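You operate a simulated robot arm through the tools that you are given. There is no shell and no other tool. Be economical: measure what you need, move in short steps, check, and stop when the job is done.

You are at the controls of a simulated two-armed robot. One attempt, no reset.

## Task
Change the monitor's spent cell for the green one and switch it back on.
Fine: switch off first; tip up; stand the grey cell gently in the tin; shut tin and cover. Set down upright: grey cell, green cell.

Only the result counts: the job must be done as asked and must still hold three seconds after the hand-in. Knocking over, shifting, dropping, spilling or breaking anything else fails it. Lids that push on must go on centred and level and be pressed home; caps that screw on are set level and turned clockwise until they are tight.

## Robot
Two 7-joint arms with fingered hands on one trunk, on a base that drives. Base frame: it is fixed to the floor where the robot stands at the start and does not move with it; the origin is under the middle of the robot, x ahead of it, y to its left, z up. Lengths are in m, angles in degrees, forces in N, time in s.
The left shoulder is at the start at [0.07, 0.166, 0.968], the right one opposite. With the tool pointing down near the work surface each hand reaches from about 0.46 to 0.96 m from the robot's upright axis, wherever it stands, measured 20 degrees to its own side. Places, roughly: cell cover [0.5, -0.3, 0.8]; cell holder of the site monitor [0.5, -0.3, 0.8]; inside of the metal tin [0.6, -0.7, 0.6]; monitor switch [0.5, -0.1, 0.8]; tin lid [0.7, -0.7, 0.7]. Payload 4.1 kg a hand.
Tool frame (each hand has its own): the origin (TCP) lies between the finger pads and is the grasp point; the fingertips stand 0.032 m ahead of it; z points along the fingers, y is the line along which they close. Largest opening 0.108 m; the body of the gripper starts 0.038 m behind the TCP. The gripper is a hand of 4 fingers: y runs from the thumb to the fingers, the wrist lies at [-0.016, -0.108, -0.186] in the tool frame, and closing takes about 1.5 s.
Orientation is that of the tool frame in the base frame, as a unit quaternion [x, y, z, w]. With the fingers straight down and the wrist toward the robot, the tool's x, y and z point along [0, 1, 0], [1, 0, 0] and [0, 0, -1] of the base frame.

## Interface
- The arms move only by the tool nudge_tool. It takes "left_rows", "right_rows" or both (then of equal length, played together; a hand with none holds still); each is a list of rows, each a list of 2 entries, a list of its own where there are three numbers: the shift along the tool's x, y, z in m, then the turn, a rotation vector about the tool's x, y, z in degrees. In form: [[[tx, ty, tz], [ax, ay, az]], ...]. A call has 1 to 12 rows; each row shifts and turns the commanded pose from where the row before left it, along the tool's axes as they then stand. "left_hand" and "right_hand" are, for a hand that has rows, the gripper command, from -1 (fully open) to 1 (shut), values between in proportion, set as the call begins (left out, the last holds). Rows are played at 5 a second. More than 0.05 m and 8.6 degrees between two rows, or a gripper value outside its range, and nothing of the call is played. Where a pose cannot be reached the arm comes as near as it can. A force on the tool above 70 N (or 10 N above the force at the start of the call, whichever is more), or a blocked arm, ends the call early, and 0.2 s more pass. The fingers move at their own pace (about 0.045 m/s each) and stop on an object; they squeeze with about 22 N. The grip force told is the motor's: it shows also when the fingers shut on nothing. Time passes only in rows, and 0.2 s behind the last, so rows that do not move let the fingers close. The reply holds the time, the measured pose of the TCP, the force on the tool along the base axes, the opening and the grip force, in the units named above and with some noise, with the torque about the TCP (base axes, N m) and any sound that the robot's microphone picked up.
- Cameras (640 x 400 px; columns grow to the right, rows downward): "scene" is now at [0.132, -0.0414, 1.2036]; the picture's right is [-0.44, -0.90, 0.00], its down [-0.44, 0.22, -0.87] and it looks along [0.78, -0.38, -0.49] (base axes); focal length 252 px, centre (320, 200). "left" rides on the left gripper at [-0.064, -0.093, -0.132] in its tool frame; the picture's right is [-0.80, -0.28, 0.53], its down [0.55, -0.71, 0.45] and it looks along [0.25, 0.65, 0.72] (tool axes); focal length 247 px, centre (320, 200). "right" rides on the right gripper at [0.064, -0.093, -0.132] in its tool frame; the picture's right is [-0.80, 0.28, -0.53], its down [-0.55, -0.71, 0.45] and it looks along [-0.25, 0.65, 0.72] (tool axes); focal length 247 px, centre (320, 200). There is no depth. A picture from a camera that has moved, and an enlarged one, comes with that camera's place and axes in the base frame and with its lens.
- capture(camera): a new picture of that camera. No time passes.
- raise_lower(by): slides the trunk up (or, below 0, down) by that many m; the arms and the scene camera ride with it, the base frame stays. It gives what a move gives, with no picture.
- base_move(legs): drives the robot by 1 to 6 legs, each [ahead, left, turn to the left] in m, m and degrees, along the robot's own axes; the way and the turn of a leg run together, so that a leg with both is an arc; at most 1.5 m and 180 degrees a leg. The arms and the cameras ride along, it lands a little off, and it stops where it bumps. It gives what a move gives.
- finger_targets(index, middle, ring, thumb_bend, hand): sets how far each is bent, from 0 (flat) to 1 (curled in); at 0.3 the hand is open as for a grip, at 0.7 the pads meet at the TCP. One left out holds its place. A second passes; each finger stops where it meets its share of the squeeze, and holds until it gets a number again. A gripper value or a shape takes the hand back. It gives what a move gives, with no picture; readings hold the bend of each and the force on the fingers (four entries, about 0 where the hand has none), thumb and palm.
- preshape(shape, hand): the hand has 4 fingers and takes this shape, open, in about a second: jaw (thumb against the fingers, like two jaws); tri (thumb and two fingers); tip (a fingertip pinch); poke (one finger out to press); point (the index stretched); flat (the hand flat); cup (the hand cupped); fist (a fist). The gripper value then closes the fingers along that shape, each until it touches; the sizes above hold for jaw. It gives what a move gives, with no picture.
- head_to(pan, tilt): turns the head with the scene camera to pan (to the left, within 86 degrees either way) and tilt (down, from -29 to 69), counted from straight ahead of the robot. It gives what a move gives.
- inspect(camera, box): a new picture of the part [left, top, right, bottom] of that camera's present view, enlarged. No time passes.
- close_job(): hands the job in; it is judged then, once.

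Go step by step. Nothing tells you exact positions but the pictures and the camera data: compare them with the known pose of the tool, close in by small moves and look again before you grip or let go. The budget is 120 turns and 100 pictures, counting those below and the enlarged ones. Unless the task says otherwise, let go and move clear before handing in, and close with one line.

The tools are called after "Emit:" as a command line: name --argument value ..., lists and objects as JSON in quotes. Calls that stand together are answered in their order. nudge_tool: Moves the arms, as the interface text tells. Its arguments: {"type":"object","properties":{"left_rows":{"type":"array"},"left_hand":{"type":"number"},"right_rows":{"type":"array"},"right_hand":{"type":"number"}},"required":[]} The other tools are called the same way: raise_lower (by) slides the trunk up or down; preshape (shape, hand) gives the hand a shape; finger_targets (index, middle, ring, thumb_bend, hand) moves the fingers one by one; base_move (legs) drives the base; head_to (pan, tilt) turns the head that bears the scene camera; capture (camera) takes a picture; inspect (camera, box) takes an enlarged picture of a part of a camera's view; close_job () hands the job in.

At the start:

```text
clock: 0.0
left_tool_pos: [0.671, -0.0484, 1.0729]
left_tool_rot: [0.707, 0.707, 0.0, 0.0]
left_contact_force: [0.1, 0.0, -0.1]
left_moment: [-0.02, -0.03, 0.0]
left_gripper_width: 0.1076
left_grasp_force: 0.1
left_shape: jaw
left_bend: [0.3, 0.3, 0.3, 0.3]
left_finger forces: [0.2, 0.0, 0.0, 0.0, 0.0, 0.1]
right_tool_pos: [0.3592, -0.5501, 1.0436]
right_tool_rot: [0.707, 0.707, 0.001, 0.0]
right_contact_force: [-0.2, 0.1, 0.3]
right_moment: [-0.01, -0.02, 0.0]
right_gripper_width: 0.1076
right_grasp_force: 0.1
right_shape: jaw
right_bend: [0.3, 0.3, 0.3, 0.3]
right_finger forces: [0.0, 0.1, 0.1, 0.0, 0.1, 0.0]
trunk travel left (down, up): [-0.475, 0.465]
robot x, y, heading: [-0.0007, 0.0033, 0.2]
head pan, tilt: [-26.2, 29.5]
```

scene: 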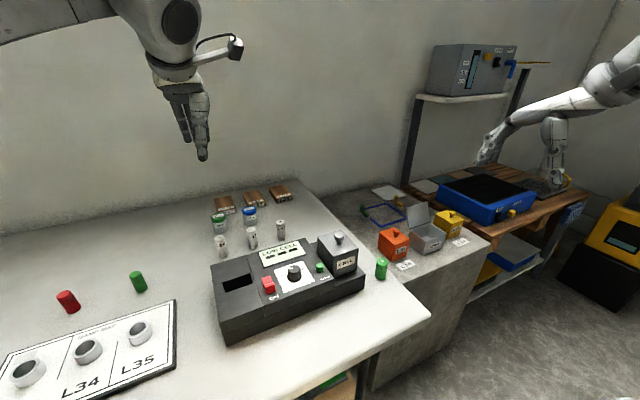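
right: 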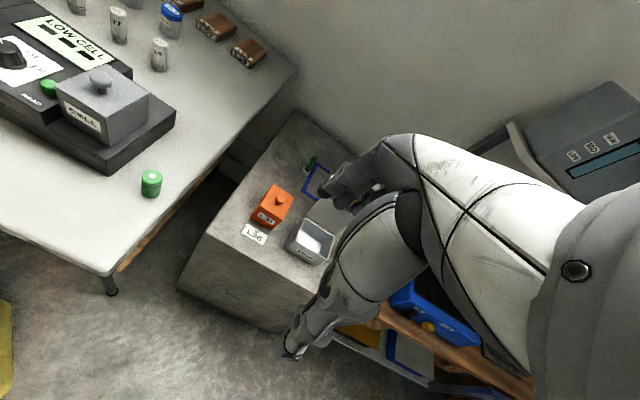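
left: 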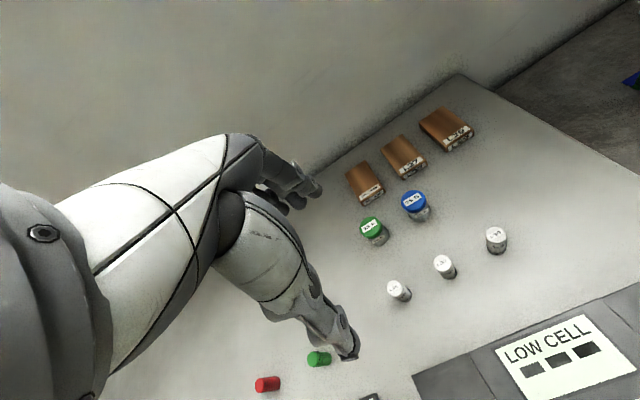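

I see the monitor on the table, with a grey cover block (CELL), a knob, red and green buttons, and green cells nearby. I'll enlarge for detail first.

Emit:
inspect --camera "scene" --box '[200, 180, 400, 350]'

Emit:
inspect --camera "scene" --box '[350, 170, 480, 280]'

Emit:
inspect --camera "right" --box '[0, 0, 200, 200]'

```text
2.35 times, centred on (300, 265) of scene
camera zoom: at [0.132, -0.0414, 1.2036], right [-0.44, -0.9, 0.0], down [-0.44, 0.22, -0.87], along [0.78, -0.38, -0.49], focal length 593 px, centre (367, 47)
```

zoom: 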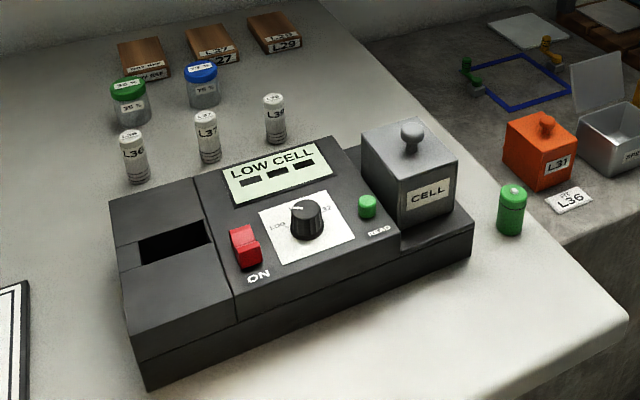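

```text
3.64 times, centred on (415, 225) of scene
camera zoom: at [0.132, -0.0414, 1.2036], right [-0.44, -0.9, 0.0], down [-0.44, 0.22, -0.87], along [0.78, -0.38, -0.49], focal length 916 px, centre (-26, 109)
```

zoom: 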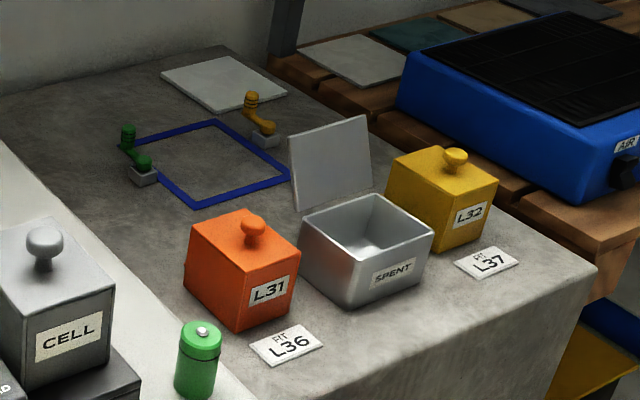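

```text
2.00 times, centred on (100, 100) of right
camera zoom: at [0.2667, -0.4864, 1.1755], right [0.28, -0.8, 0.53], down [-0.71, -0.55, -0.45], along [0.65, -0.25, -0.72], focal length 494 px, centre (760, 400)
```

zoom: 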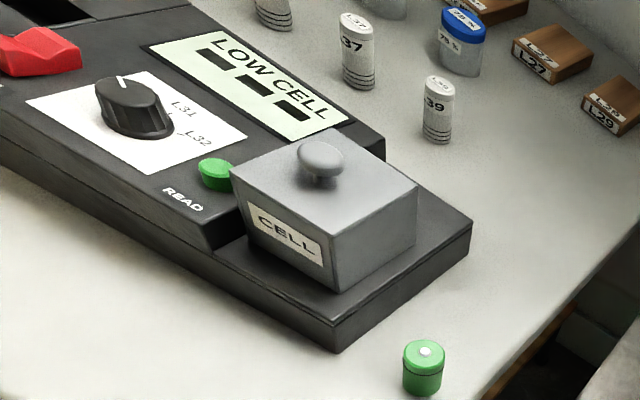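

Emit:
inspect --camera "scene" --box '[245, 255, 325, 305]'

Emit:
inspect --camera "right" --box '[0, 0, 80, 50]'

Emit:
preshape --hand "left" --shape "poke"

```text
8.00 times, centred on (285, 280) of scene
camera zoom: at [0.132, -0.0414, 1.2036], right [-0.44, -0.9, 0.0], down [-0.44, 0.22, -0.87], along [0.78, -0.38, -0.49], focal length 2015 px, centre (600, -440)
```

zoom: 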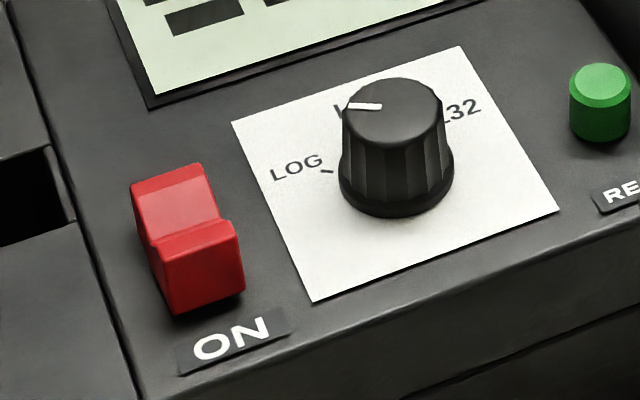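

```text
8.00 times, centred on (40, 25) of right
camera zoom: at [0.2667, -0.4864, 1.1755], right [0.28, -0.8, 0.53], down [-0.71, -0.55, -0.45], along [0.65, -0.25, -0.72], focal length 1976 px, centre (2560, 1600)
```

zoom: 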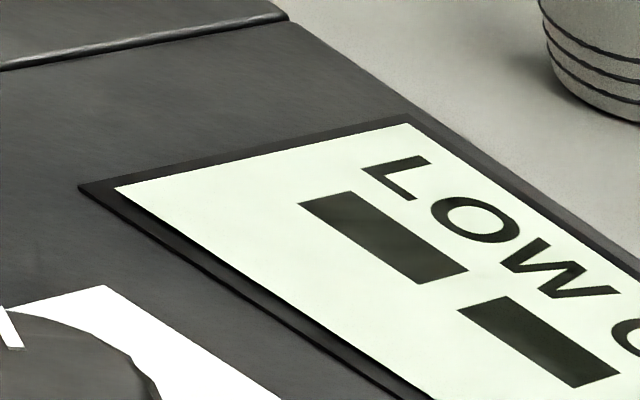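

```text
clock: 0.9
left_tool_pos: [0.672, -0.049, 1.0732]
left_tool_rot: [0.707, 0.707, 0.0, 0.001]
left_contact_force: [-0.3, 0.0, -0.5]
left_moment: [0.0, -0.03, -0.04]
left_gripper_width: 0.0001
left_grasp_force: 0.0
left_shape: poke
left_bend: [0.7, 0.7, 0.99, 1.0]
left_finger forces: [0.1, 0.1, 0.0, 0.1, 0.1, 0.0]
right_tool_pos: [0.3591, -0.551, 1.0425]
right_tool_rot: [0.707, 0.708, 0.0, 0.0]
right_contact_force: [0.7, -0.3, 0.0]
right_moment: [0.01, -0.01, -0.02]
right_gripper_width: 0.1077
right_grasp_force: 0.1
right_shape: jaw
right_bend: [0.3, 0.3, 0.3, 0.3]
right_finger forces: [0.0, 0.0, 0.0, 0.0, 0.0, 0.0]
trunk travel left (down, up): [-0.475, 0.465]
robot x, y, heading: [0.0028, -0.0011, -0.3]
head pan, tilt: [-26.2, 29.5]
```

Emit:
nudge_tool --left_rows '[[[0, -0.045, 0], [0, 0, 0]], [[0, -0.045, 0], [0, 0, 0]], [[0, -0.045, 0], [0, 0, 0]], [[0, -0.035, 0.03], [0, 0, 0]]]'

Emit:
capture --camera "left"

Emit:
capture --camera "scene"

```text
clock: 1.9
left_tool_pos: [0.5016, -0.0502, 1.0414]
left_tool_rot: [0.707, 0.707, 0.0, 0.0]
left_contact_force: [0.1, 1.2, 0.1]
left_moment: [0.0, 0.02, 0.01]
left_gripper_width: 0.0
left_grasp_force: 0.0
left_shape: poke
left_bend: [0.7, 0.7, 0.99, 1.0]
left_finger forces: [0.0, 0.0, 0.0, 0.1, 0.1, 0.0]
right_tool_pos: [0.3599, -0.5494, 1.0449]
right_tool_rot: [0.707, 0.707, 0.0, 0.0]
right_contact_force: [1.3, 1.5, -0.5]
right_moment: [0.02, 0.01, 0.0]
right_gripper_width: 0.1075
right_grasp_force: 0.1
right_shape: jaw
right_bend: [0.3, 0.3, 0.3, 0.3]
right_finger forces: [0.1, 0.0, 0.1, 0.1, 0.0, 0.0]
trunk travel left (down, up): [-0.475, 0.465]
robot x, y, heading: [0.0005, 0.0008, 0.0]
head pan, tilt: [-26.2, 29.5]
```

```text
91 pictures are left
camera left: at [0.4083, -0.1139, 1.1728], right [-0.28, -0.8, -0.53], down [-0.71, 0.55, -0.45], along [0.65, 0.25, -0.72], focal length 247 px, centre (320, 200)
```

left: 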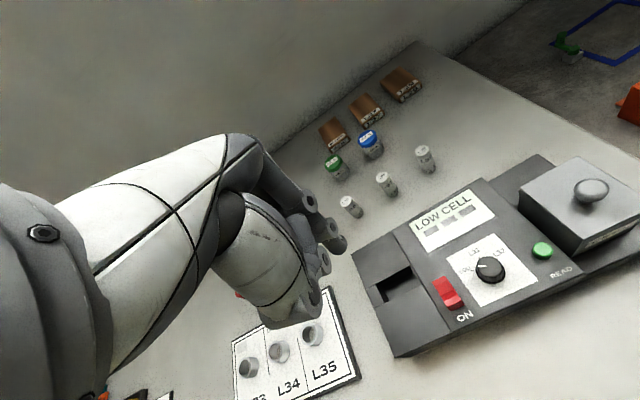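

```text
90 pictures are left
camera scene: at [0.1325, -0.0415, 1.2036], right [-0.44, -0.9, 0.0], down [-0.44, 0.22, -0.87], along [0.78, -0.38, -0.49], focal length 252 px, centre (320, 200)
```

scene: 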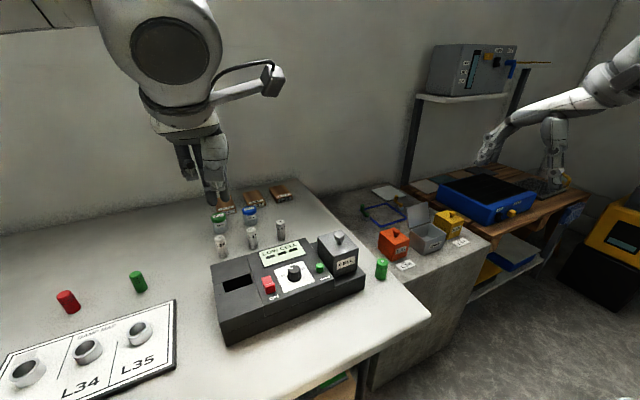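

Emit:
inspect --camera "left" --box '[410, 260, 490, 330]'

Emit:
inspect --camera "left" --box '[230, 180, 360, 330]'

Emit:
inspect --camera "scene" --box '[150, 120, 250, 210]'

```text
5.71 times, centred on (450, 295) of left
camera zoom: at [0.4083, -0.1139, 1.1728], right [-0.28, -0.8, -0.53], down [-0.71, 0.55, -0.45], along [0.65, 0.25, -0.72], focal length 1411 px, centre (-423, -343)
```

zoom: 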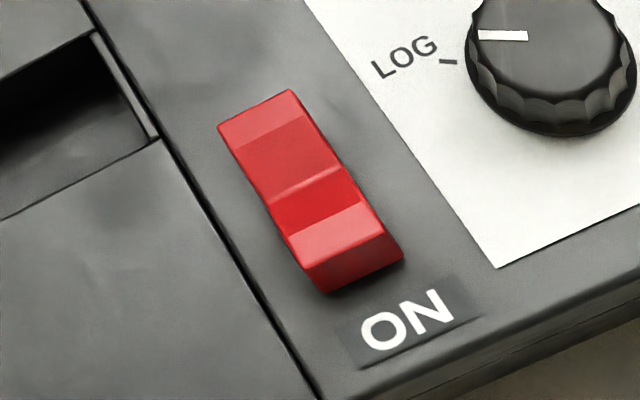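

```text
2.67 times, centred on (295, 255) of left
camera zoom: at [0.4083, -0.1139, 1.1728], right [-0.28, -0.8, -0.53], down [-0.71, 0.55, -0.45], along [0.65, 0.25, -0.72], focal length 659 px, centre (387, 53)
```

zoom: 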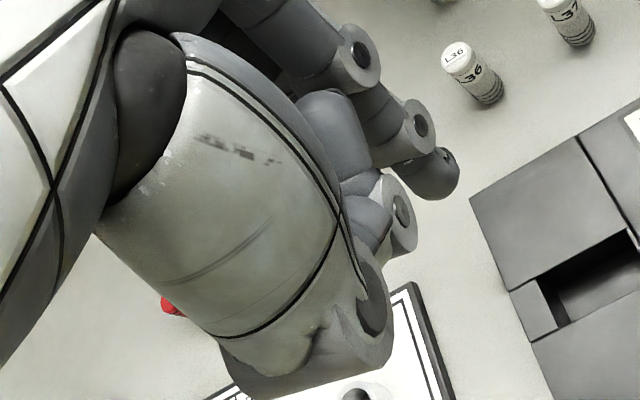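

```text
4.44 times, centred on (200, 165) of scene
camera zoom: at [0.1325, -0.0415, 1.2036], right [-0.44, -0.9, 0.0], down [-0.44, 0.22, -0.87], along [0.78, -0.38, -0.49], focal length 1120 px, centre (853, 356)
```

zoom: 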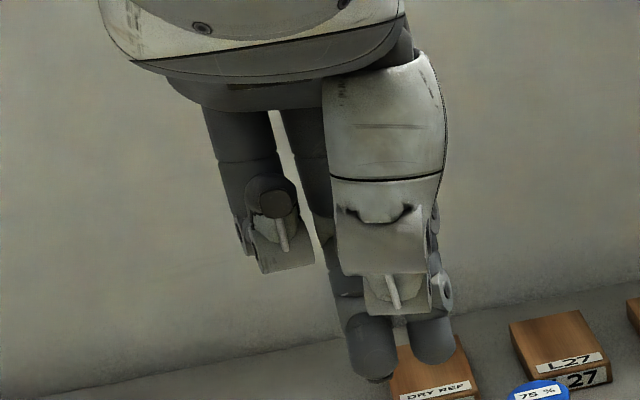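

Emit:
inspect --camera "scene" --box '[258, 272, 280, 297]'

Emit:
inspect --camera "left" --box '[430, 270, 470, 315]'

```text
16.00 times, centred on (269, 284) of scene
camera zoom: at [0.1325, -0.0415, 1.2036], right [-0.44, -0.9, 0.0], down [-0.44, 0.22, -0.87], along [0.78, -0.38, -0.49], focal length 4030 px, centre (1136, -1152)
```

zoom: 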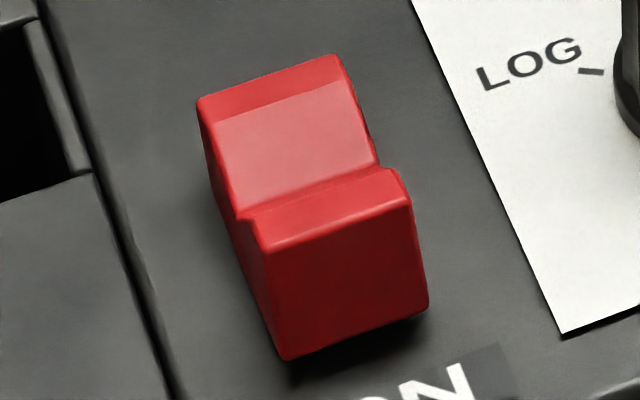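

```text
8.89 times, centred on (450, 292) of left
camera zoom: at [0.4083, -0.1139, 1.1728], right [-0.28, -0.8, -0.53], down [-0.71, 0.55, -0.45], along [0.65, 0.25, -0.72], focal length 2195 px, centre (-836, -622)
```

zoom: 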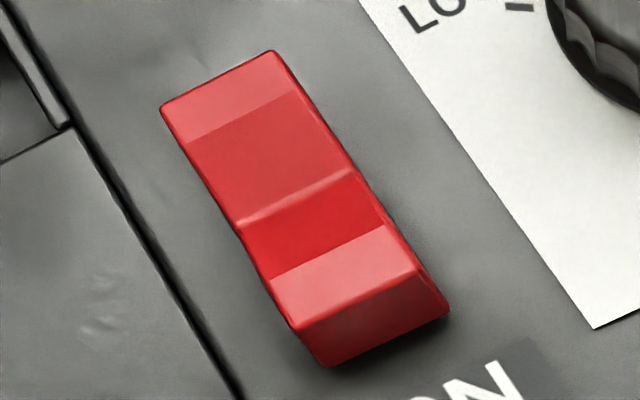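

The rocker's near end is raised (near [0.467,-0.101,0.839]), far end pressed; pressing the near end should turn it off. I'll bring the left fingertip above it.

Emit:
nudge_tool --left_rows '[[[-0.026, -0.016, 0.02], [0, 0, 0]], [[-0.025, -0.016, 0.03], [0, 0, 0]], [[0, 0, 0.04], [0, 0, 0]], [[0, 0, 0.04], [0, 0, 0]], [[0, 0, 0.02], [0, 0, 0]]]'

Emit:
capture --camera "left"

Emit:
inspect --camera "scene" --box '[200, 200, 360, 300]'

```text
clock: 3.1
left_tool_pos: [0.4694, -0.0999, 0.8922]
left_tool_rot: [0.707, 0.707, 0.001, 0.0]
left_contact_force: [0.5, -0.5, -0.5]
left_moment: [-0.01, -0.01, -0.02]
left_gripper_width: 0.0
left_grasp_force: 0.0
left_shape: poke
left_bend: [0.7, 0.7, 0.99, 1.0]
left_finger forces: [0.0, 0.0, 0.0, 0.0, 0.0, 0.0]
right_tool_pos: [0.3578, -0.5497, 1.0442]
right_tool_rot: [0.707, 0.707, 0.0, 0.0]
right_contact_force: [0.0, 0.8, 0.6]
right_moment: [0.0, 0.01, -0.03]
right_gripper_width: 0.1076
right_grasp_force: 0.2
right_shape: jaw
right_bend: [0.3, 0.3, 0.3, 0.3]
right_finger forces: [0.0, 0.1, 0.0, 0.1, 0.0, 0.0]
trunk travel left (down, up): [-0.475, 0.465]
robot x, y, heading: [-0.0006, -0.0017, -0.0]
head pan, tilt: [-26.2, 29.5]
```

```text
84 pictures are left
camera left: at [0.3758, -0.1646, 1.0232], right [-0.28, -0.8, -0.53], down [-0.71, 0.55, -0.45], along [0.65, 0.25, -0.72], focal length 247 px, centre (320, 200)
```

left: 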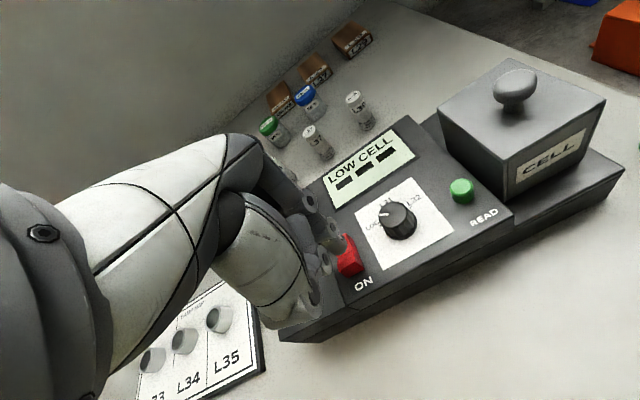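

```text
4.00 times, centred on (280, 250) of scene
camera zoom: at [0.1322, -0.0413, 1.2037], right [-0.44, -0.9, 0.0], down [-0.44, 0.22, -0.87], along [0.78, -0.38, -0.49], focal length 1008 px, centre (480, 0)
```

zoom: 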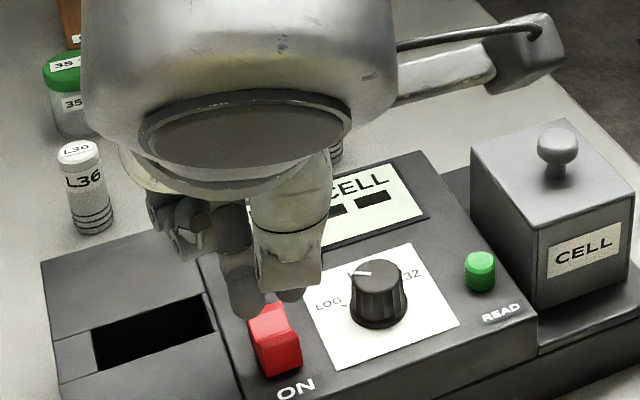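

Emit:
inspect --camera "left" --box '[290, 180, 380, 300]'

Emit:
inspect --camera "scene" --box '[235, 250, 295, 300]'

```text
3.33 times, centred on (335, 240) of left
camera zoom: at [0.3758, -0.1646, 1.0232], right [-0.28, -0.8, -0.53], down [-0.71, 0.55, -0.45], along [0.65, 0.25, -0.72], focal length 823 px, centre (270, 67)
```

zoom: 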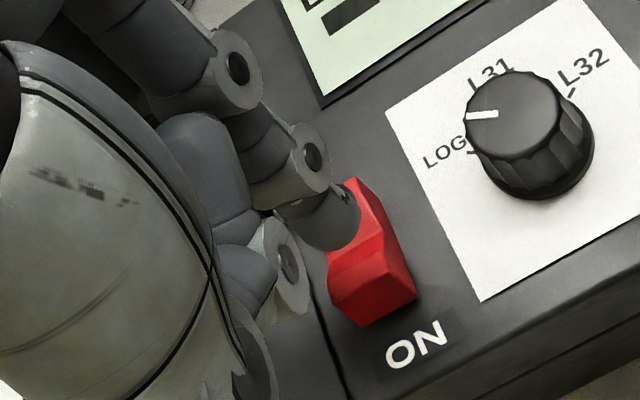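

```text
8.00 times, centred on (265, 275) of scene
camera zoom: at [0.1322, -0.0413, 1.2037], right [-0.44, -0.9, 0.0], down [-0.44, 0.22, -0.87], along [0.78, -0.38, -0.49], focal length 2015 px, centre (760, -400)
```

zoom: 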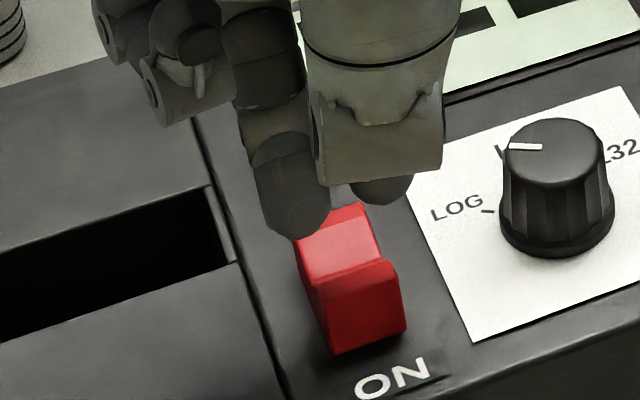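

Two poking fingertips straddle the rocker's centreline right above the raised end. I press down in small steps.

Emit:
nudge_tool --left_rows '[[[0, -0.003, 0.012], [0, 0, 0]], [[0, 0, 0.007], [0, 0, 0]], [[0, 0, 0.003], [0, 0, 0]], [[0, 0, 0.003], [0, 0, 0]], [[0, 0, 0.003], [0, 0, 0]], [[0, 0, 0.002], [0, 0, 0]]]'

Emit:
inspect --camera "scene" --box '[235, 230, 331, 300]'

```text
clock: 4.5
left_tool_pos: [0.4675, -0.0995, 0.8669]
left_tool_rot: [0.707, 0.707, 0.0, 0.003]
left_contact_force: [11.0, 1.9, 29.8]
left_moment: [0.27, -0.26, -0.11]
left_gripper_width: 0.0
left_grasp_force: 0.0
left_shape: poke
left_bend: [0.7, 0.7, 0.99, 1.0]
left_finger forces: [0.0, 31.8, 0.0, 0.1, 0.0, 0.1]
right_tool_pos: [0.3589, -0.5503, 1.0444]
right_tool_rot: [0.707, 0.708, 0.0, 0.001]
right_contact_force: [-0.7, 1.1, -0.2]
right_moment: [-0.03, -0.01, 0.0]
right_gripper_width: 0.108
right_grasp_force: 0.0
right_shape: jaw
right_bend: [0.3, 0.3, 0.3, 0.3]
right_finger forces: [0.0, 0.0, 0.1, 0.0, 0.1, 0.1]
trunk travel left (down, up): [-0.475, 0.465]
robot x, y, heading: [0.0007, 0.0036, -0.0]
head pan, tilt: [-26.2, 29.5]
```

```text
5.71 times, centred on (283, 265) of scene
camera zoom: at [0.131, -0.0407, 1.2044], right [-0.44, -0.9, 0.0], down [-0.44, 0.22, -0.87], along [0.78, -0.38, -0.49], focal length 1439 px, centre (531, -171)
```

zoom: 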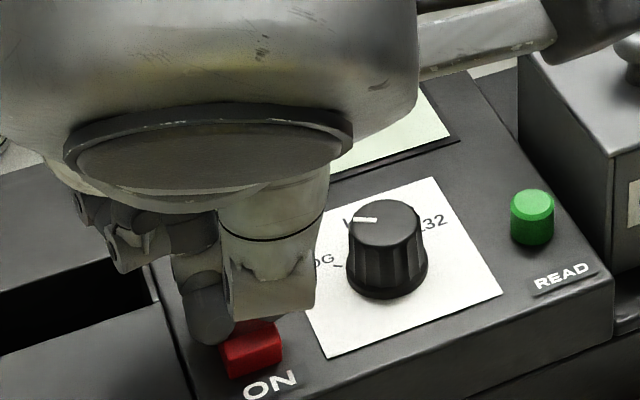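

Emit:
nudge_tool --left_rows '[[[0, 0, -0.03], [0, 0, 0]], [[0, 0, -0.03], [0, 0, 0]], [[0.03, -0.03, -0.03], [0, 0, 0]]]'

Emit:
inspect --camera "scene" --box '[200, 220, 360, 320]'

Emit:
inspect --camera "left" --box '[320, 170, 520, 320]'

```text
refused: row 3 steps farther than a row can; nothing moved
```

```text
4.00 times, centred on (280, 270) of scene
camera zoom: at [0.131, -0.0407, 1.2044], right [-0.44, -0.9, 0.0], down [-0.44, 0.22, -0.87], along [0.78, -0.38, -0.49], focal length 1008 px, centre (480, -80)
```

zoom: 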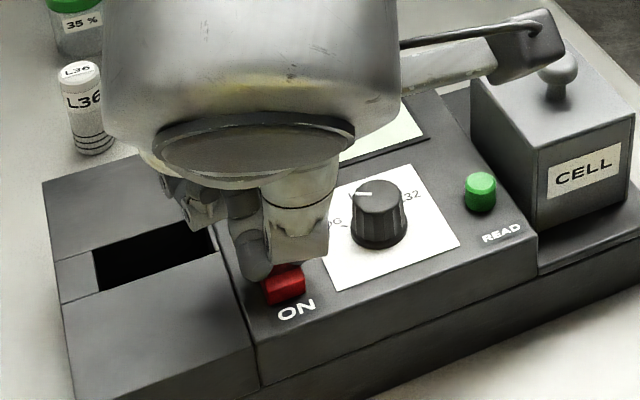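

```text
2.67 times, centred on (420, 245) of left
camera zoom: at [0.3738, -0.1644, 0.9967], right [-0.28, -0.8, -0.53], down [-0.7, 0.55, -0.45], along [0.65, 0.25, -0.72], focal length 659 px, centre (53, 80)
```

zoom: 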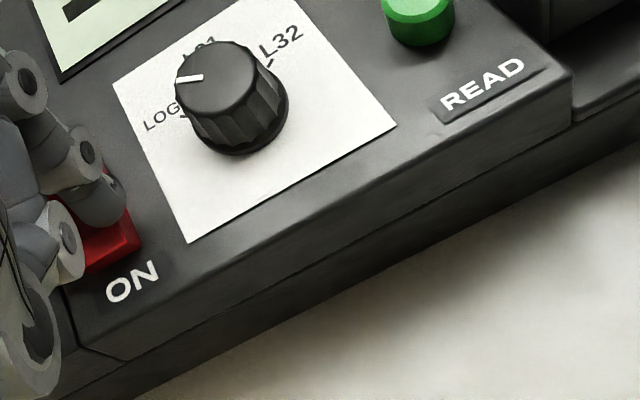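

Emit:
nudge_tool --left_rows '[[[0, 0, -0.03], [0, 0, 0]], [[0, 0, -0.03], [0, 0, 0]], [[0.02, -0.03, -0.03], [0, 0, 0]]]'

Emit:
inspect --camera "left" --box '[320, 140, 520, 320]'

```text
clock: 5.3
left_tool_pos: [0.4346, -0.0785, 0.9538]
left_tool_rot: [0.708, 0.706, 0.0, -0.001]
left_contact_force: [-1.3, -0.1, -0.2]
left_moment: [0.01, -0.01, -0.01]
left_gripper_width: 0.0
left_grasp_force: 0.0
left_shape: poke
left_bend: [0.7, 0.7, 0.99, 1.0]
left_finger forces: [0.0, 0.0, 0.0, 0.0, 0.0, 0.0]
right_tool_pos: [0.358, -0.5495, 1.0438]
right_tool_rot: [0.707, 0.707, 0.001, 0.0]
right_contact_force: [-0.7, -0.4, 1.0]
right_moment: [-0.05, -0.01, 0.02]
right_gripper_width: 0.1077
right_grasp_force: 0.0
right_shape: jaw
right_bend: [0.3, 0.3, 0.3, 0.3]
right_finger forces: [0.0, 0.1, 0.0, 0.0, 0.1, 0.0]
trunk travel left (down, up): [-0.475, 0.465]
robot x, y, heading: [0.0015, -0.0008, -0.0]
head pan, tilt: [-26.2, 29.5]
```

```text
2.22 times, centred on (420, 230) of left
camera zoom: at [0.3422, -0.1434, 1.0852], right [-0.28, -0.8, -0.53], down [-0.7, 0.55, -0.45], along [0.65, 0.25, -0.72], focal length 549 px, centre (98, 133)
```

zoom: 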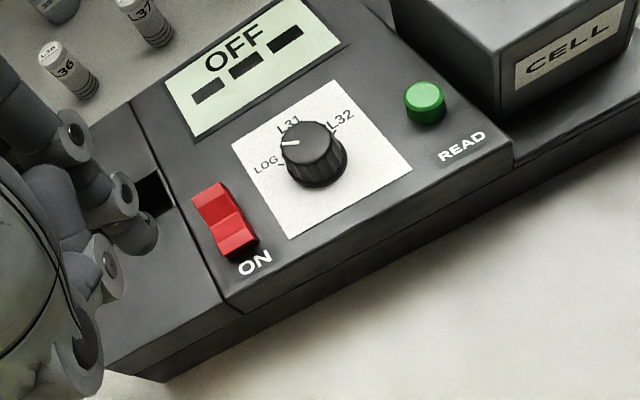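

The display now reads OFF. Left hand retreats; right hand goes above the cover's knob (about [0.50,-0.262,0.873]).

Emit:
nudge_tool --left_rows '[[[0.03, 0, -0.03], [0, 0, 0]], [[0.03, 0, -0.03], [0, 0, 0]], [[0.04, 0, -0.02], [0, 0, 0]], [[0.04, 0, -0.02], [0, 0, 0]], [[0.04, 0, 0], [0, 0, 0]], [[0.04, 0, 0], [0, 0, 0]]]' --right_rows '[[[0.045, 0.02, 0], [0, 0, 0]], [[0.045, 0.02, 0], [0, 0, 0]], [[0.045, 0.02, 0], [0, 0, 0]], [[0.045, 0.02, 0], [0, 0, 0]], [[0.04, 0.02, 0], [0, 0, 0]], [[0.04, 0.02, 0], [0, 0, 0]]]'

Emit:
nudge_tool --right_rows '[[[0.03, 0.02, 0.02], [0, 0, 0]], [[0, 0, 0.035], [0, 0, 0]], [[0, 0, 0.03], [0, 0, 0]]]'

Emit:
capture --camera "right"

Emit:
capture --camera "scene"

```text
clock: 6.7
left_tool_pos: [0.4378, 0.1437, 1.0509]
left_tool_rot: [0.708, 0.706, -0.001, 0.002]
left_contact_force: [0.2, 1.5, -0.4]
left_moment: [-0.09, 0.04, -0.01]
left_gripper_width: 0.0001
left_grasp_force: 0.0
left_shape: poke
left_bend: [0.7, 0.7, 0.99, 1.0]
left_finger forces: [0.0, 0.1, 0.1, 0.0, 0.0, 0.1]
right_tool_pos: [0.4775, -0.2849, 1.0455]
right_tool_rot: [0.707, 0.707, -0.001, 0.002]
right_contact_force: [0.4, 1.2, 0.6]
right_moment: [-0.05, 0.01, -0.01]
right_gripper_width: 0.1077
right_grasp_force: 0.0
right_shape: jaw
right_bend: [0.3, 0.3, 0.3, 0.3]
right_finger forces: [0.0, 0.0, 0.1, 0.0, 0.0, 0.0]
trunk travel left (down, up): [-0.475, 0.465]
robot x, y, heading: [0.0009, -0.0015, -0.2]
head pan, tilt: [-26.2, 29.5]
```

```text
clock: 7.5
left_tool_pos: [0.4378, 0.1395, 1.0512]
left_tool_rot: [0.707, 0.707, 0.0, 0.0]
left_contact_force: [0.0, 0.3, 0.1]
left_moment: [0.05, -0.02, -0.03]
left_gripper_width: 0.0002
left_grasp_force: 0.1
left_shape: poke
left_bend: [0.7, 0.7, 0.99, 1.0]
left_finger forces: [0.1, 0.0, 0.0, 0.0, 0.1, 0.0]
right_tool_pos: [0.4994, -0.2607, 0.9596]
right_tool_rot: [0.707, 0.707, -0.001, 0.001]
right_contact_force: [-0.2, 0.4, -0.5]
right_moment: [0.04, 0.0, -0.04]
right_gripper_width: 0.1076
right_grasp_force: 0.1
right_shape: jaw
right_bend: [0.3, 0.3, 0.3, 0.3]
right_finger forces: [0.0, 0.0, 0.0, 0.0, 0.1, 0.0]
trunk travel left (down, up): [-0.475, 0.465]
robot x, y, heading: [-0.0014, 0.0015, 0.0]
head pan, tilt: [-26.2, 29.5]
```

```text
76 pictures are left
camera right: at [0.4058, -0.1957, 1.0913], right [0.28, -0.8, 0.53], down [-0.71, -0.55, -0.45], along [0.65, -0.25, -0.72], focal length 247 px, centre (320, 200)
```

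right: 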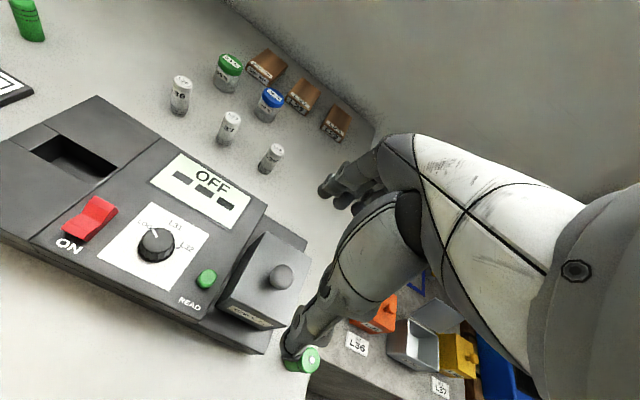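

```text
75 pictures are left
camera scene: at [0.1327, -0.0404, 1.2036], right [-0.44, -0.9, 0.0], down [-0.44, 0.22, -0.87], along [0.78, -0.38, -0.49], focal length 252 px, centre (320, 200)
```

scene: 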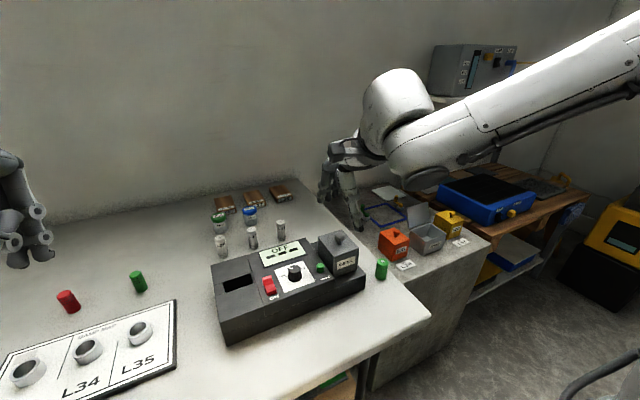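

Emit:
inspect --camera "right" --box '[210, 220, 330, 360]'

Emit:
inspect --camera "scene" --box '[305, 180, 405, 290]'

```text
2.86 times, centred on (270, 290) of right
camera zoom: at [0.4058, -0.1957, 1.0913], right [0.28, -0.8, 0.53], down [-0.71, -0.55, -0.45], along [0.65, -0.25, -0.72], focal length 706 px, centre (463, -57)
```

zoom: 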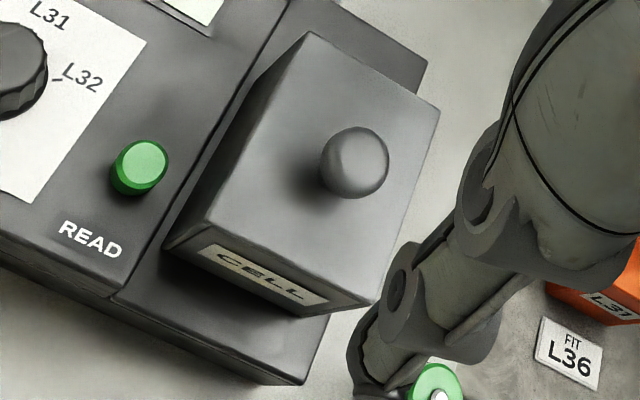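

```text
3.64 times, centred on (355, 235) of scene
camera zoom: at [0.1327, -0.0404, 1.2036], right [-0.44, -0.9, 0.0], down [-0.44, 0.22, -0.87], along [0.78, -0.38, -0.49], focal length 916 px, centre (193, 73)
```

zoom: 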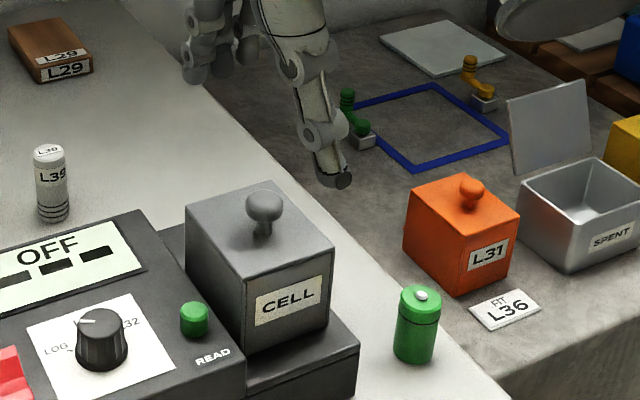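

Ball knob at about [0.494,-0.263,0.876], box top about 0.857. Lower with fingertips just above the box top, then close.

Emit:
nudge_tool --right_rows '[[[-0.002, -0.005, 0.03], [0, 0, 0]], [[0, 0, 0.025], [0, 0, 0]], [[0, 0, 0.01], [0, 0, 0]]]'

Emit:
inspect --camera "scene" --box '[305, 180, 405, 290]'

```text
clock: 8.3
left_tool_pos: [0.4371, 0.1372, 1.0516]
left_tool_rot: [0.707, 0.707, 0.0, -0.001]
left_contact_force: [1.1, -0.1, -0.7]
left_moment: [0.03, 0.01, 0.02]
left_gripper_width: 0.0
left_grasp_force: 0.1
left_shape: poke
left_bend: [0.7, 0.7, 0.99, 1.0]
left_finger forces: [0.0, 0.0, 0.0, 0.0, 0.0, 0.0]
right_tool_pos: [0.4941, -0.263, 0.8914]
right_tool_rot: [0.707, 0.707, 0.001, -0.001]
right_contact_force: [-0.1, -0.2, -0.8]
right_moment: [0.03, 0.02, 0.0]
right_gripper_width: 0.1076
right_grasp_force: 0.0
right_shape: jaw
right_bend: [0.3, 0.3, 0.3, 0.3]
right_finger forces: [0.1, 0.0, 0.0, 0.0, 0.0, 0.0]
trunk travel left (down, up): [-0.475, 0.465]
robot x, y, heading: [0.0024, -0.003, 0.1]
head pan, tilt: [-26.2, 29.5]
```

```text
3.64 times, centred on (355, 235) of scene
camera zoom: at [0.1323, -0.0434, 1.2036], right [-0.44, -0.9, 0.0], down [-0.44, 0.22, -0.87], along [0.78, -0.38, -0.49], focal length 916 px, centre (193, 73)
```

zoom: 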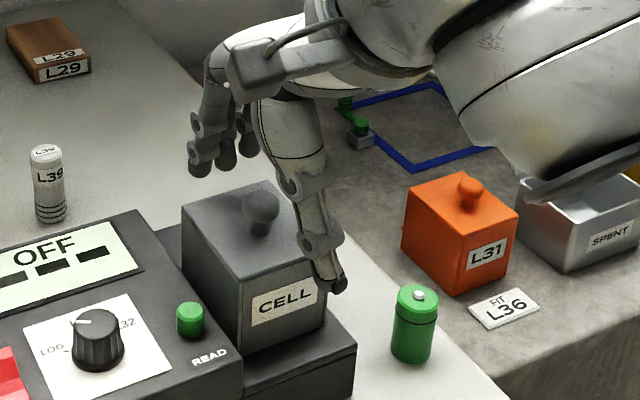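

Emit:
nudge_tool --right_rows '[[[0, 0, 0], [0, 0, 0]], [[0, 0, 0], [0, 0, 0]], [[0, 0, 0], [0, 0, 0]], [[0, 0, 0], [0, 0, 0]], [[0, 0, 0], [0, 0, 0]], [[0, 0, 0], [0, 0, 0]], [[0, 0, 0], [0, 0, 0]], [[0, 0, 0], [0, 0, 0]]]' --right_hand 1

Emit:
inspect --camera "scene" --box '[305, 180, 405, 290]'

```text
clock: 10.1
left_tool_pos: [0.4348, 0.141, 1.0518]
left_tool_rot: [0.707, 0.707, 0.0, 0.001]
left_contact_force: [0.2, -0.7, -0.1]
left_moment: [0.0, 0.05, 0.03]
left_gripper_width: 0.0
left_grasp_force: 0.1
left_shape: poke
left_bend: [0.7, 0.7, 0.99, 1.0]
left_finger forces: [0.0, 0.1, 0.0, 0.1, 0.1, 0.0]
right_tool_pos: [0.4911, -0.262, 0.8954]
right_tool_rot: [0.706, 0.708, 0.002, 0.001]
right_contact_force: [-11.9, 5.4, 11.4]
right_moment: [0.12, 0.35, -0.01]
right_gripper_width: 0.0073
right_grasp_force: 22.2
right_shape: jaw
right_bend: [0.7, 0.53, 0.66, 0.69]
right_finger forces: [15.2, 0.0, 0.1, 0.0, 26.0, 0.0]
trunk travel left (down, up): [-0.475, 0.465]
robot x, y, heading: [-0.0009, -0.0002, -0.0]
head pan, tilt: [-26.2, 29.5]
```

```text
3.64 times, centred on (355, 235) of scene
camera zoom: at [0.1293, -0.04, 1.2041], right [-0.44, -0.9, 0.0], down [-0.44, 0.22, -0.87], along [0.78, -0.38, -0.49], focal length 916 px, centre (193, 73)
```

zoom: 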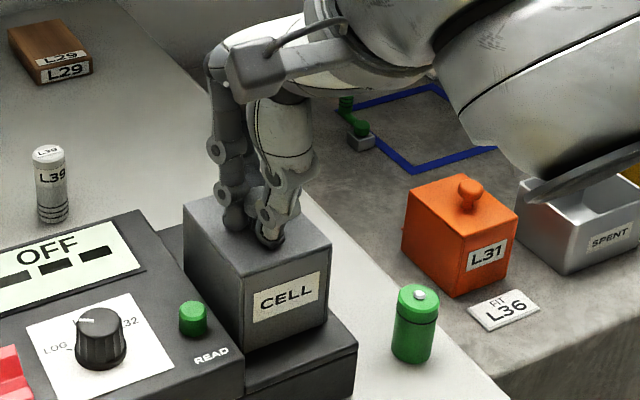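

Emit:
nudge_tool --right_rows '[[[0, 0, -0.005], [0, 0, 0]], [[0, 0, -0.01], [0, 0, 0]], [[0, 0, -0.01], [0, 0, 0]]]'

Emit:
inspect --camera "scene" --box '[305, 180, 405, 290]'

```text
clock: 10.9
left_tool_pos: [0.4376, 0.1383, 1.0501]
left_tool_rot: [0.707, 0.707, 0.0, -0.001]
left_contact_force: [-0.5, 0.1, 0.3]
left_moment: [0.02, 0.04, -0.02]
left_gripper_width: 0.0
left_grasp_force: 0.1
left_shape: poke
left_bend: [0.7, 0.7, 0.99, 1.0]
left_finger forces: [0.0, 0.0, 0.0, 0.1, 0.0, 0.1]
right_tool_pos: [0.4931, -0.2619, 0.9172]
right_tool_rot: [0.707, 0.707, -0.001, 0.0]
right_contact_force: [1.7, 2.4, -6.4]
right_moment: [0.11, 0.09, 0.13]
right_gripper_width: 0.008
right_grasp_force: 21.7
right_shape: jaw
right_bend: [0.7, 0.48, 0.66, 0.73]
right_finger forces: [0.1, 7.4, 0.0, 0.1, 0.1, 0.0]
trunk travel left (down, up): [-0.475, 0.465]
robot x, y, heading: [-0.0003, 0.0022, -0.1]
head pan, tilt: [-26.2, 29.5]
```

```text
3.64 times, centred on (355, 235) of scene
camera zoom: at [0.1326, -0.0417, 1.2035], right [-0.44, -0.9, 0.0], down [-0.44, 0.22, -0.87], along [0.78, -0.38, -0.49], focal length 916 px, centre (193, 73)
```

zoom: 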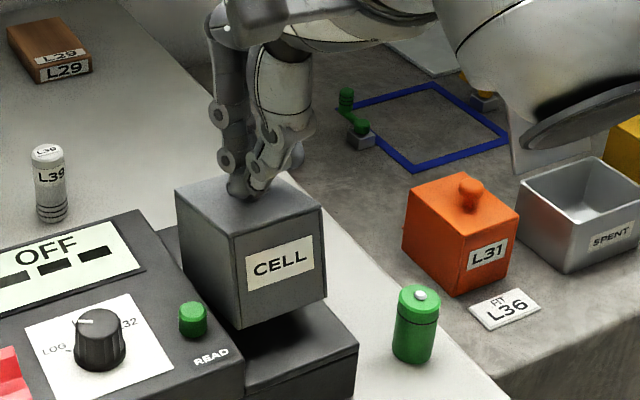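

The cover came up but the knob grip is loose (little finger force). I'll set it back down and re-grip by the box body instead.

Emit:
nudge_tool --right_rows '[[[0, 0, 0.008], [0, 0, 0]], [[0, 0, 0.008], [0, 0, 0]], [[0, 0, 0.003], [0, 0, 0]], [[0, 0, 0.003], [0, 0, 0]]]'

Emit:
inspect --camera "scene" --box '[305, 180, 405, 290]'

```text
clock: 11.9
left_tool_pos: [0.4313, 0.1417, 1.0525]
left_tool_rot: [0.708, 0.707, 0.001, 0.003]
left_contact_force: [-0.5, 0.4, 0.2]
left_moment: [0.01, 0.01, -0.02]
left_gripper_width: 0.0
left_grasp_force: 0.1
left_shape: poke
left_bend: [0.7, 0.7, 0.99, 1.0]
left_finger forces: [0.0, 0.0, 0.1, 0.1, 0.1, 0.0]
right_tool_pos: [0.4887, -0.2591, 0.9001]
right_tool_rot: [0.706, 0.708, 0.002, 0.003]
right_contact_force: [-22.5, 8.7, 30.8]
right_moment: [0.18, 0.2, 0.07]
right_gripper_width: 0.0082
right_grasp_force: 21.8
right_shape: jaw
right_bend: [0.7, 0.51, 0.66, 0.72]
right_finger forces: [13.5, 3.2, 0.1, 0.1, 0.0, 0.0]
trunk travel left (down, up): [-0.475, 0.465]
robot x, y, heading: [-0.0008, -0.0018, 0.3]
head pan, tilt: [-26.2, 29.5]
```

```text
3.64 times, centred on (355, 235) of scene
camera zoom: at [0.1258, -0.0385, 1.2047], right [-0.44, -0.9, 0.0], down [-0.44, 0.21, -0.87], along [0.78, -0.39, -0.49], focal length 916 px, centre (193, 73)
```

zoom: 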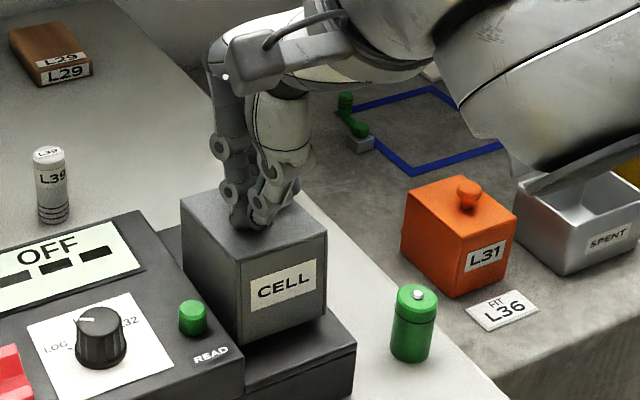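

Emit:
nudge_tool --right_rows '[[[0, 0, -0.004], [0, 0, 0]], [[0, 0, 0], [0, 0, 0]], [[0, 0, 0], [0, 0, 0]], [[0, 0, 0], [0, 0, 0]], [[0, 0, 0], [0, 0, 0]], [[0, 0, 0], [0, 0, 0]], [[0, 0, 0], [0, 0, 0]]]' --right_hand -1

Emit:
nudge_tool --right_rows '[[[0, 0, -0.03], [0, 0, 0]], [[0, 0, -0.03], [0, 0, 0]], [[0, 0, 0], [0, 0, 0]]]'

Emit:
inspect --camera "scene" --box '[305, 180, 405, 290]'

Emit:
inspect --camera "right" --box '[210, 220, 330, 360]'

```text
clock: 13.5
left_tool_pos: [0.4365, 0.139, 1.0501]
left_tool_rot: [0.707, 0.707, 0.0, 0.0]
left_contact_force: [0.7, -0.6, -0.2]
left_moment: [-0.03, 0.03, -0.03]
left_gripper_width: 0.0
left_grasp_force: 0.0
left_shape: poke
left_bend: [0.7, 0.7, 0.99, 1.0]
left_finger forces: [0.0, 0.0, 0.0, 0.1, 0.0, 0.0]
right_tool_pos: [0.4934, -0.2624, 0.9011]
right_tool_rot: [0.707, 0.707, 0.0, -0.001]
right_contact_force: [0.1, 0.6, -0.2]
right_moment: [0.01, 0.01, -0.01]
right_gripper_width: 0.1076
right_grasp_force: 0.1
right_shape: jaw
right_bend: [0.3, 0.3, 0.3, 0.3]
right_finger forces: [0.1, 0.1, 0.0, 0.1, 0.0, 0.0]
trunk travel left (down, up): [-0.475, 0.465]
robot x, y, heading: [-0.0014, -0.0032, 0.1]
head pan, tilt: [-26.2, 29.5]
```

```text
clock: 14.3
left_tool_pos: [0.437, 0.1388, 1.0512]
left_tool_rot: [0.707, 0.707, -0.001, 0.0]
left_contact_force: [-0.3, -0.9, 0.0]
left_moment: [-0.03, 0.01, -0.02]
left_gripper_width: 0.0001
left_grasp_force: 0.0
left_shape: poke
left_bend: [0.7, 0.7, 0.99, 1.0]
left_finger forces: [0.0, 0.1, 0.0, 0.0, 0.0, 0.1]
right_tool_pos: [0.4946, -0.2604, 0.9613]
right_tool_rot: [0.707, 0.707, -0.001, 0.0]
right_contact_force: [0.2, 0.4, 1.1]
right_moment: [-0.02, 0.04, 0.04]
right_gripper_width: 0.1077
right_grasp_force: 0.0
right_shape: jaw
right_bend: [0.3, 0.3, 0.3, 0.3]
right_finger forces: [0.0, 0.1, 0.1, 0.0, 0.1, 0.0]
trunk travel left (down, up): [-0.475, 0.465]
robot x, y, heading: [-0.0001, 0.0009, -0.3]
head pan, tilt: [-26.2, 29.5]
```

```text
3.64 times, centred on (355, 235) of scene
camera zoom: at [0.1323, -0.0415, 1.2036], right [-0.44, -0.9, 0.0], down [-0.44, 0.22, -0.87], along [0.78, -0.38, -0.49], focal length 916 px, centre (193, 73)
```

zoom: 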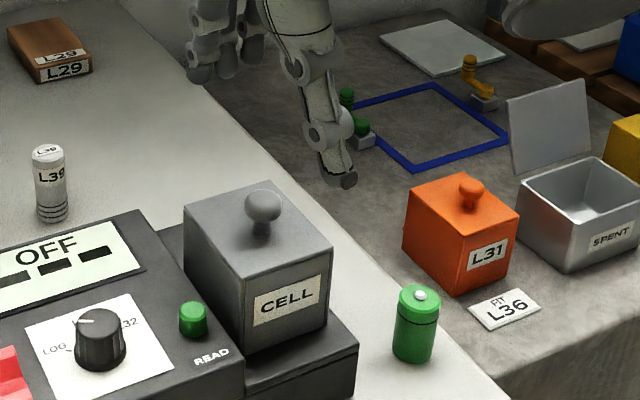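

```text
2.86 times, centred on (270, 290) of right
camera zoom: at [0.4022, -0.1977, 1.0932], right [0.28, -0.8, 0.53], down [-0.71, -0.55, -0.45], along [0.65, -0.25, -0.72], focal length 706 px, centre (463, -57)
```

zoom: 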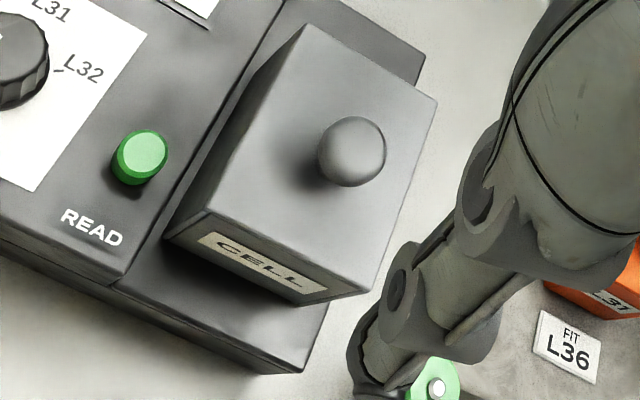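

Cover is reseated. Now I lower further so the fingers straddle the box body and close on it.

Emit:
nudge_tool --right_rows '[[[-0.002, -0.003, 0.04], [0, 0, 0]], [[0, 0, 0.03], [0, 0, 0]], [[0, 0, 0.02], [0, 0, 0]], [[0, 0, 0.01], [0, 0, 0]], [[0, 0, 0], [0, 0, 0]]]'

Emit:
inspect --camera "scene" --box '[305, 180, 405, 290]'

```text
clock: 15.5
left_tool_pos: [0.4369, 0.1394, 1.0501]
left_tool_rot: [0.707, 0.707, 0.0, -0.001]
left_contact_force: [-0.2, 1.2, 0.1]
left_moment: [0.0, 0.0, 0.01]
left_gripper_width: 0.0
left_grasp_force: 0.1
left_shape: poke
left_bend: [0.7, 0.7, 0.99, 1.0]
left_finger forces: [0.0, 0.0, 0.0, 0.0, 0.0, 0.0]
right_tool_pos: [0.4918, -0.2645, 0.8607]
right_tool_rot: [0.707, 0.707, 0.0, 0.0]
right_contact_force: [-0.2, 0.0, 0.2]
right_moment: [0.02, 0.01, 0.02]
right_gripper_width: 0.1078
right_grasp_force: 0.1
right_shape: jaw
right_bend: [0.3, 0.3, 0.3, 0.3]
right_finger forces: [0.0, 0.1, 0.0, 0.0, 0.0, 0.0]
trunk travel left (down, up): [-0.475, 0.465]
robot x, y, heading: [0.0014, 0.0003, 0.1]
head pan, tilt: [-26.2, 29.5]
```

```text
3.64 times, centred on (355, 235) of scene
camera zoom: at [0.132, -0.0413, 1.2036], right [-0.44, -0.9, 0.0], down [-0.44, 0.22, -0.87], along [0.78, -0.38, -0.49], focal length 916 px, centre (193, 73)
```

zoom: 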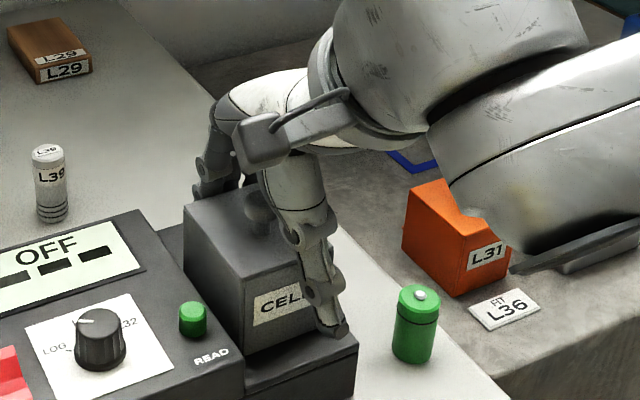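

Emit:
nudge_tool --right_rows '[[[0, 0, 0], [0, 0, 0]], [[0, 0, 0], [0, 0, 0]], [[0, 0, 0], [0, 0, 0]], [[0, 0, 0], [0, 0, 0]], [[0, 0, 0], [0, 0, 0]], [[0, 0, 0], [0, 0, 0]]]' --right_hand 1

Emit:
nudge_tool --right_rows '[[[0, 0, -0.005], [0, 0, 0]], [[0, 0, -0.01], [0, 0, 0]], [[0, 0, -0.015], [0, 0, 0]]]'

Emit:
inspect --camera "scene" --box '[305, 180, 405, 290]'

```text
clock: 16.9
left_tool_pos: [0.4373, 0.138, 1.0511]
left_tool_rot: [0.708, 0.707, 0.0, 0.0]
left_contact_force: [-0.3, -0.2, 0.0]
left_moment: [0.0, -0.01, 0.0]
left_gripper_width: 0.0
left_grasp_force: 0.0
left_shape: poke
left_bend: [0.7, 0.7, 0.99, 1.0]
left_finger forces: [0.0, 0.0, 0.1, 0.0, 0.0, 0.0]
right_tool_pos: [0.4921, -0.2642, 0.8605]
right_tool_rot: [0.707, 0.707, -0.001, 0.001]
right_contact_force: [1.4, -2.3, -0.9]
right_moment: [-0.01, 0.01, 0.03]
right_gripper_width: 0.0694
right_grasp_force: 22.0
right_shape: jaw
right_bend: [0.26, 0.35, 0.33, 0.71]
right_finger forces: [11.6, 6.0, 2.8, 0.0, 19.7, 0.1]
trunk travel left (down, up): [-0.475, 0.465]
robot x, y, heading: [-0.0013, -0.0017, -0.0]
head pan, tilt: [-26.2, 29.5]
```

```text
clock: 17.7
left_tool_pos: [0.4365, 0.14, 1.0517]
left_tool_rot: [0.707, 0.707, 0.001, 0.001]
left_contact_force: [-0.6, 0.0, 0.5]
left_moment: [0.01, -0.07, 0.05]
left_gripper_width: 0.0003
left_grasp_force: 0.1
left_shape: poke
left_bend: [0.7, 0.7, 0.99, 1.0]
left_finger forces: [0.0, 0.1, 0.0, 0.0, 0.1, 0.0]
right_tool_pos: [0.4923, -0.2644, 0.8934]
right_tool_rot: [0.707, 0.707, 0.001, 0.001]
right_contact_force: [8.8, -1.6, -11.7]
right_moment: [-0.03, -0.23, -0.08]
right_gripper_width: 0.0654
right_grasp_force: 22.1
right_shape: jaw
right_bend: [0.26, 0.34, 0.37, 0.74]
right_finger forces: [15.0, 13.2, 0.1, 0.0, 11.3, 0.0]
trunk travel left (down, up): [-0.475, 0.465]
robot x, y, heading: [-0.0006, -0.0008, -0.2]
head pan, tilt: [-26.2, 29.5]
```

```text
3.64 times, centred on (355, 235) of scene
camera zoom: at [0.132, -0.0416, 1.2041], right [-0.44, -0.9, 0.0], down [-0.44, 0.22, -0.87], along [0.78, -0.38, -0.49], focal length 916 px, centre (193, 73)
```

zoom: 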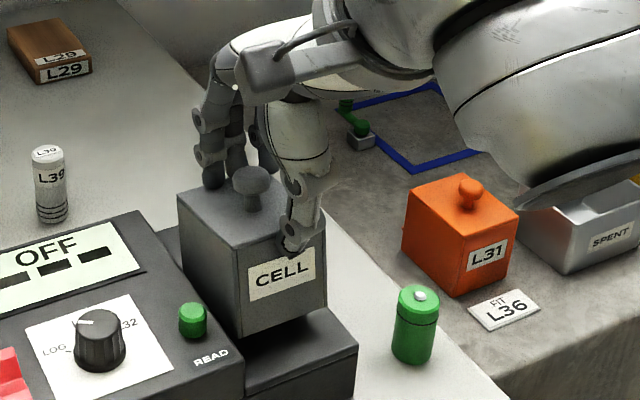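

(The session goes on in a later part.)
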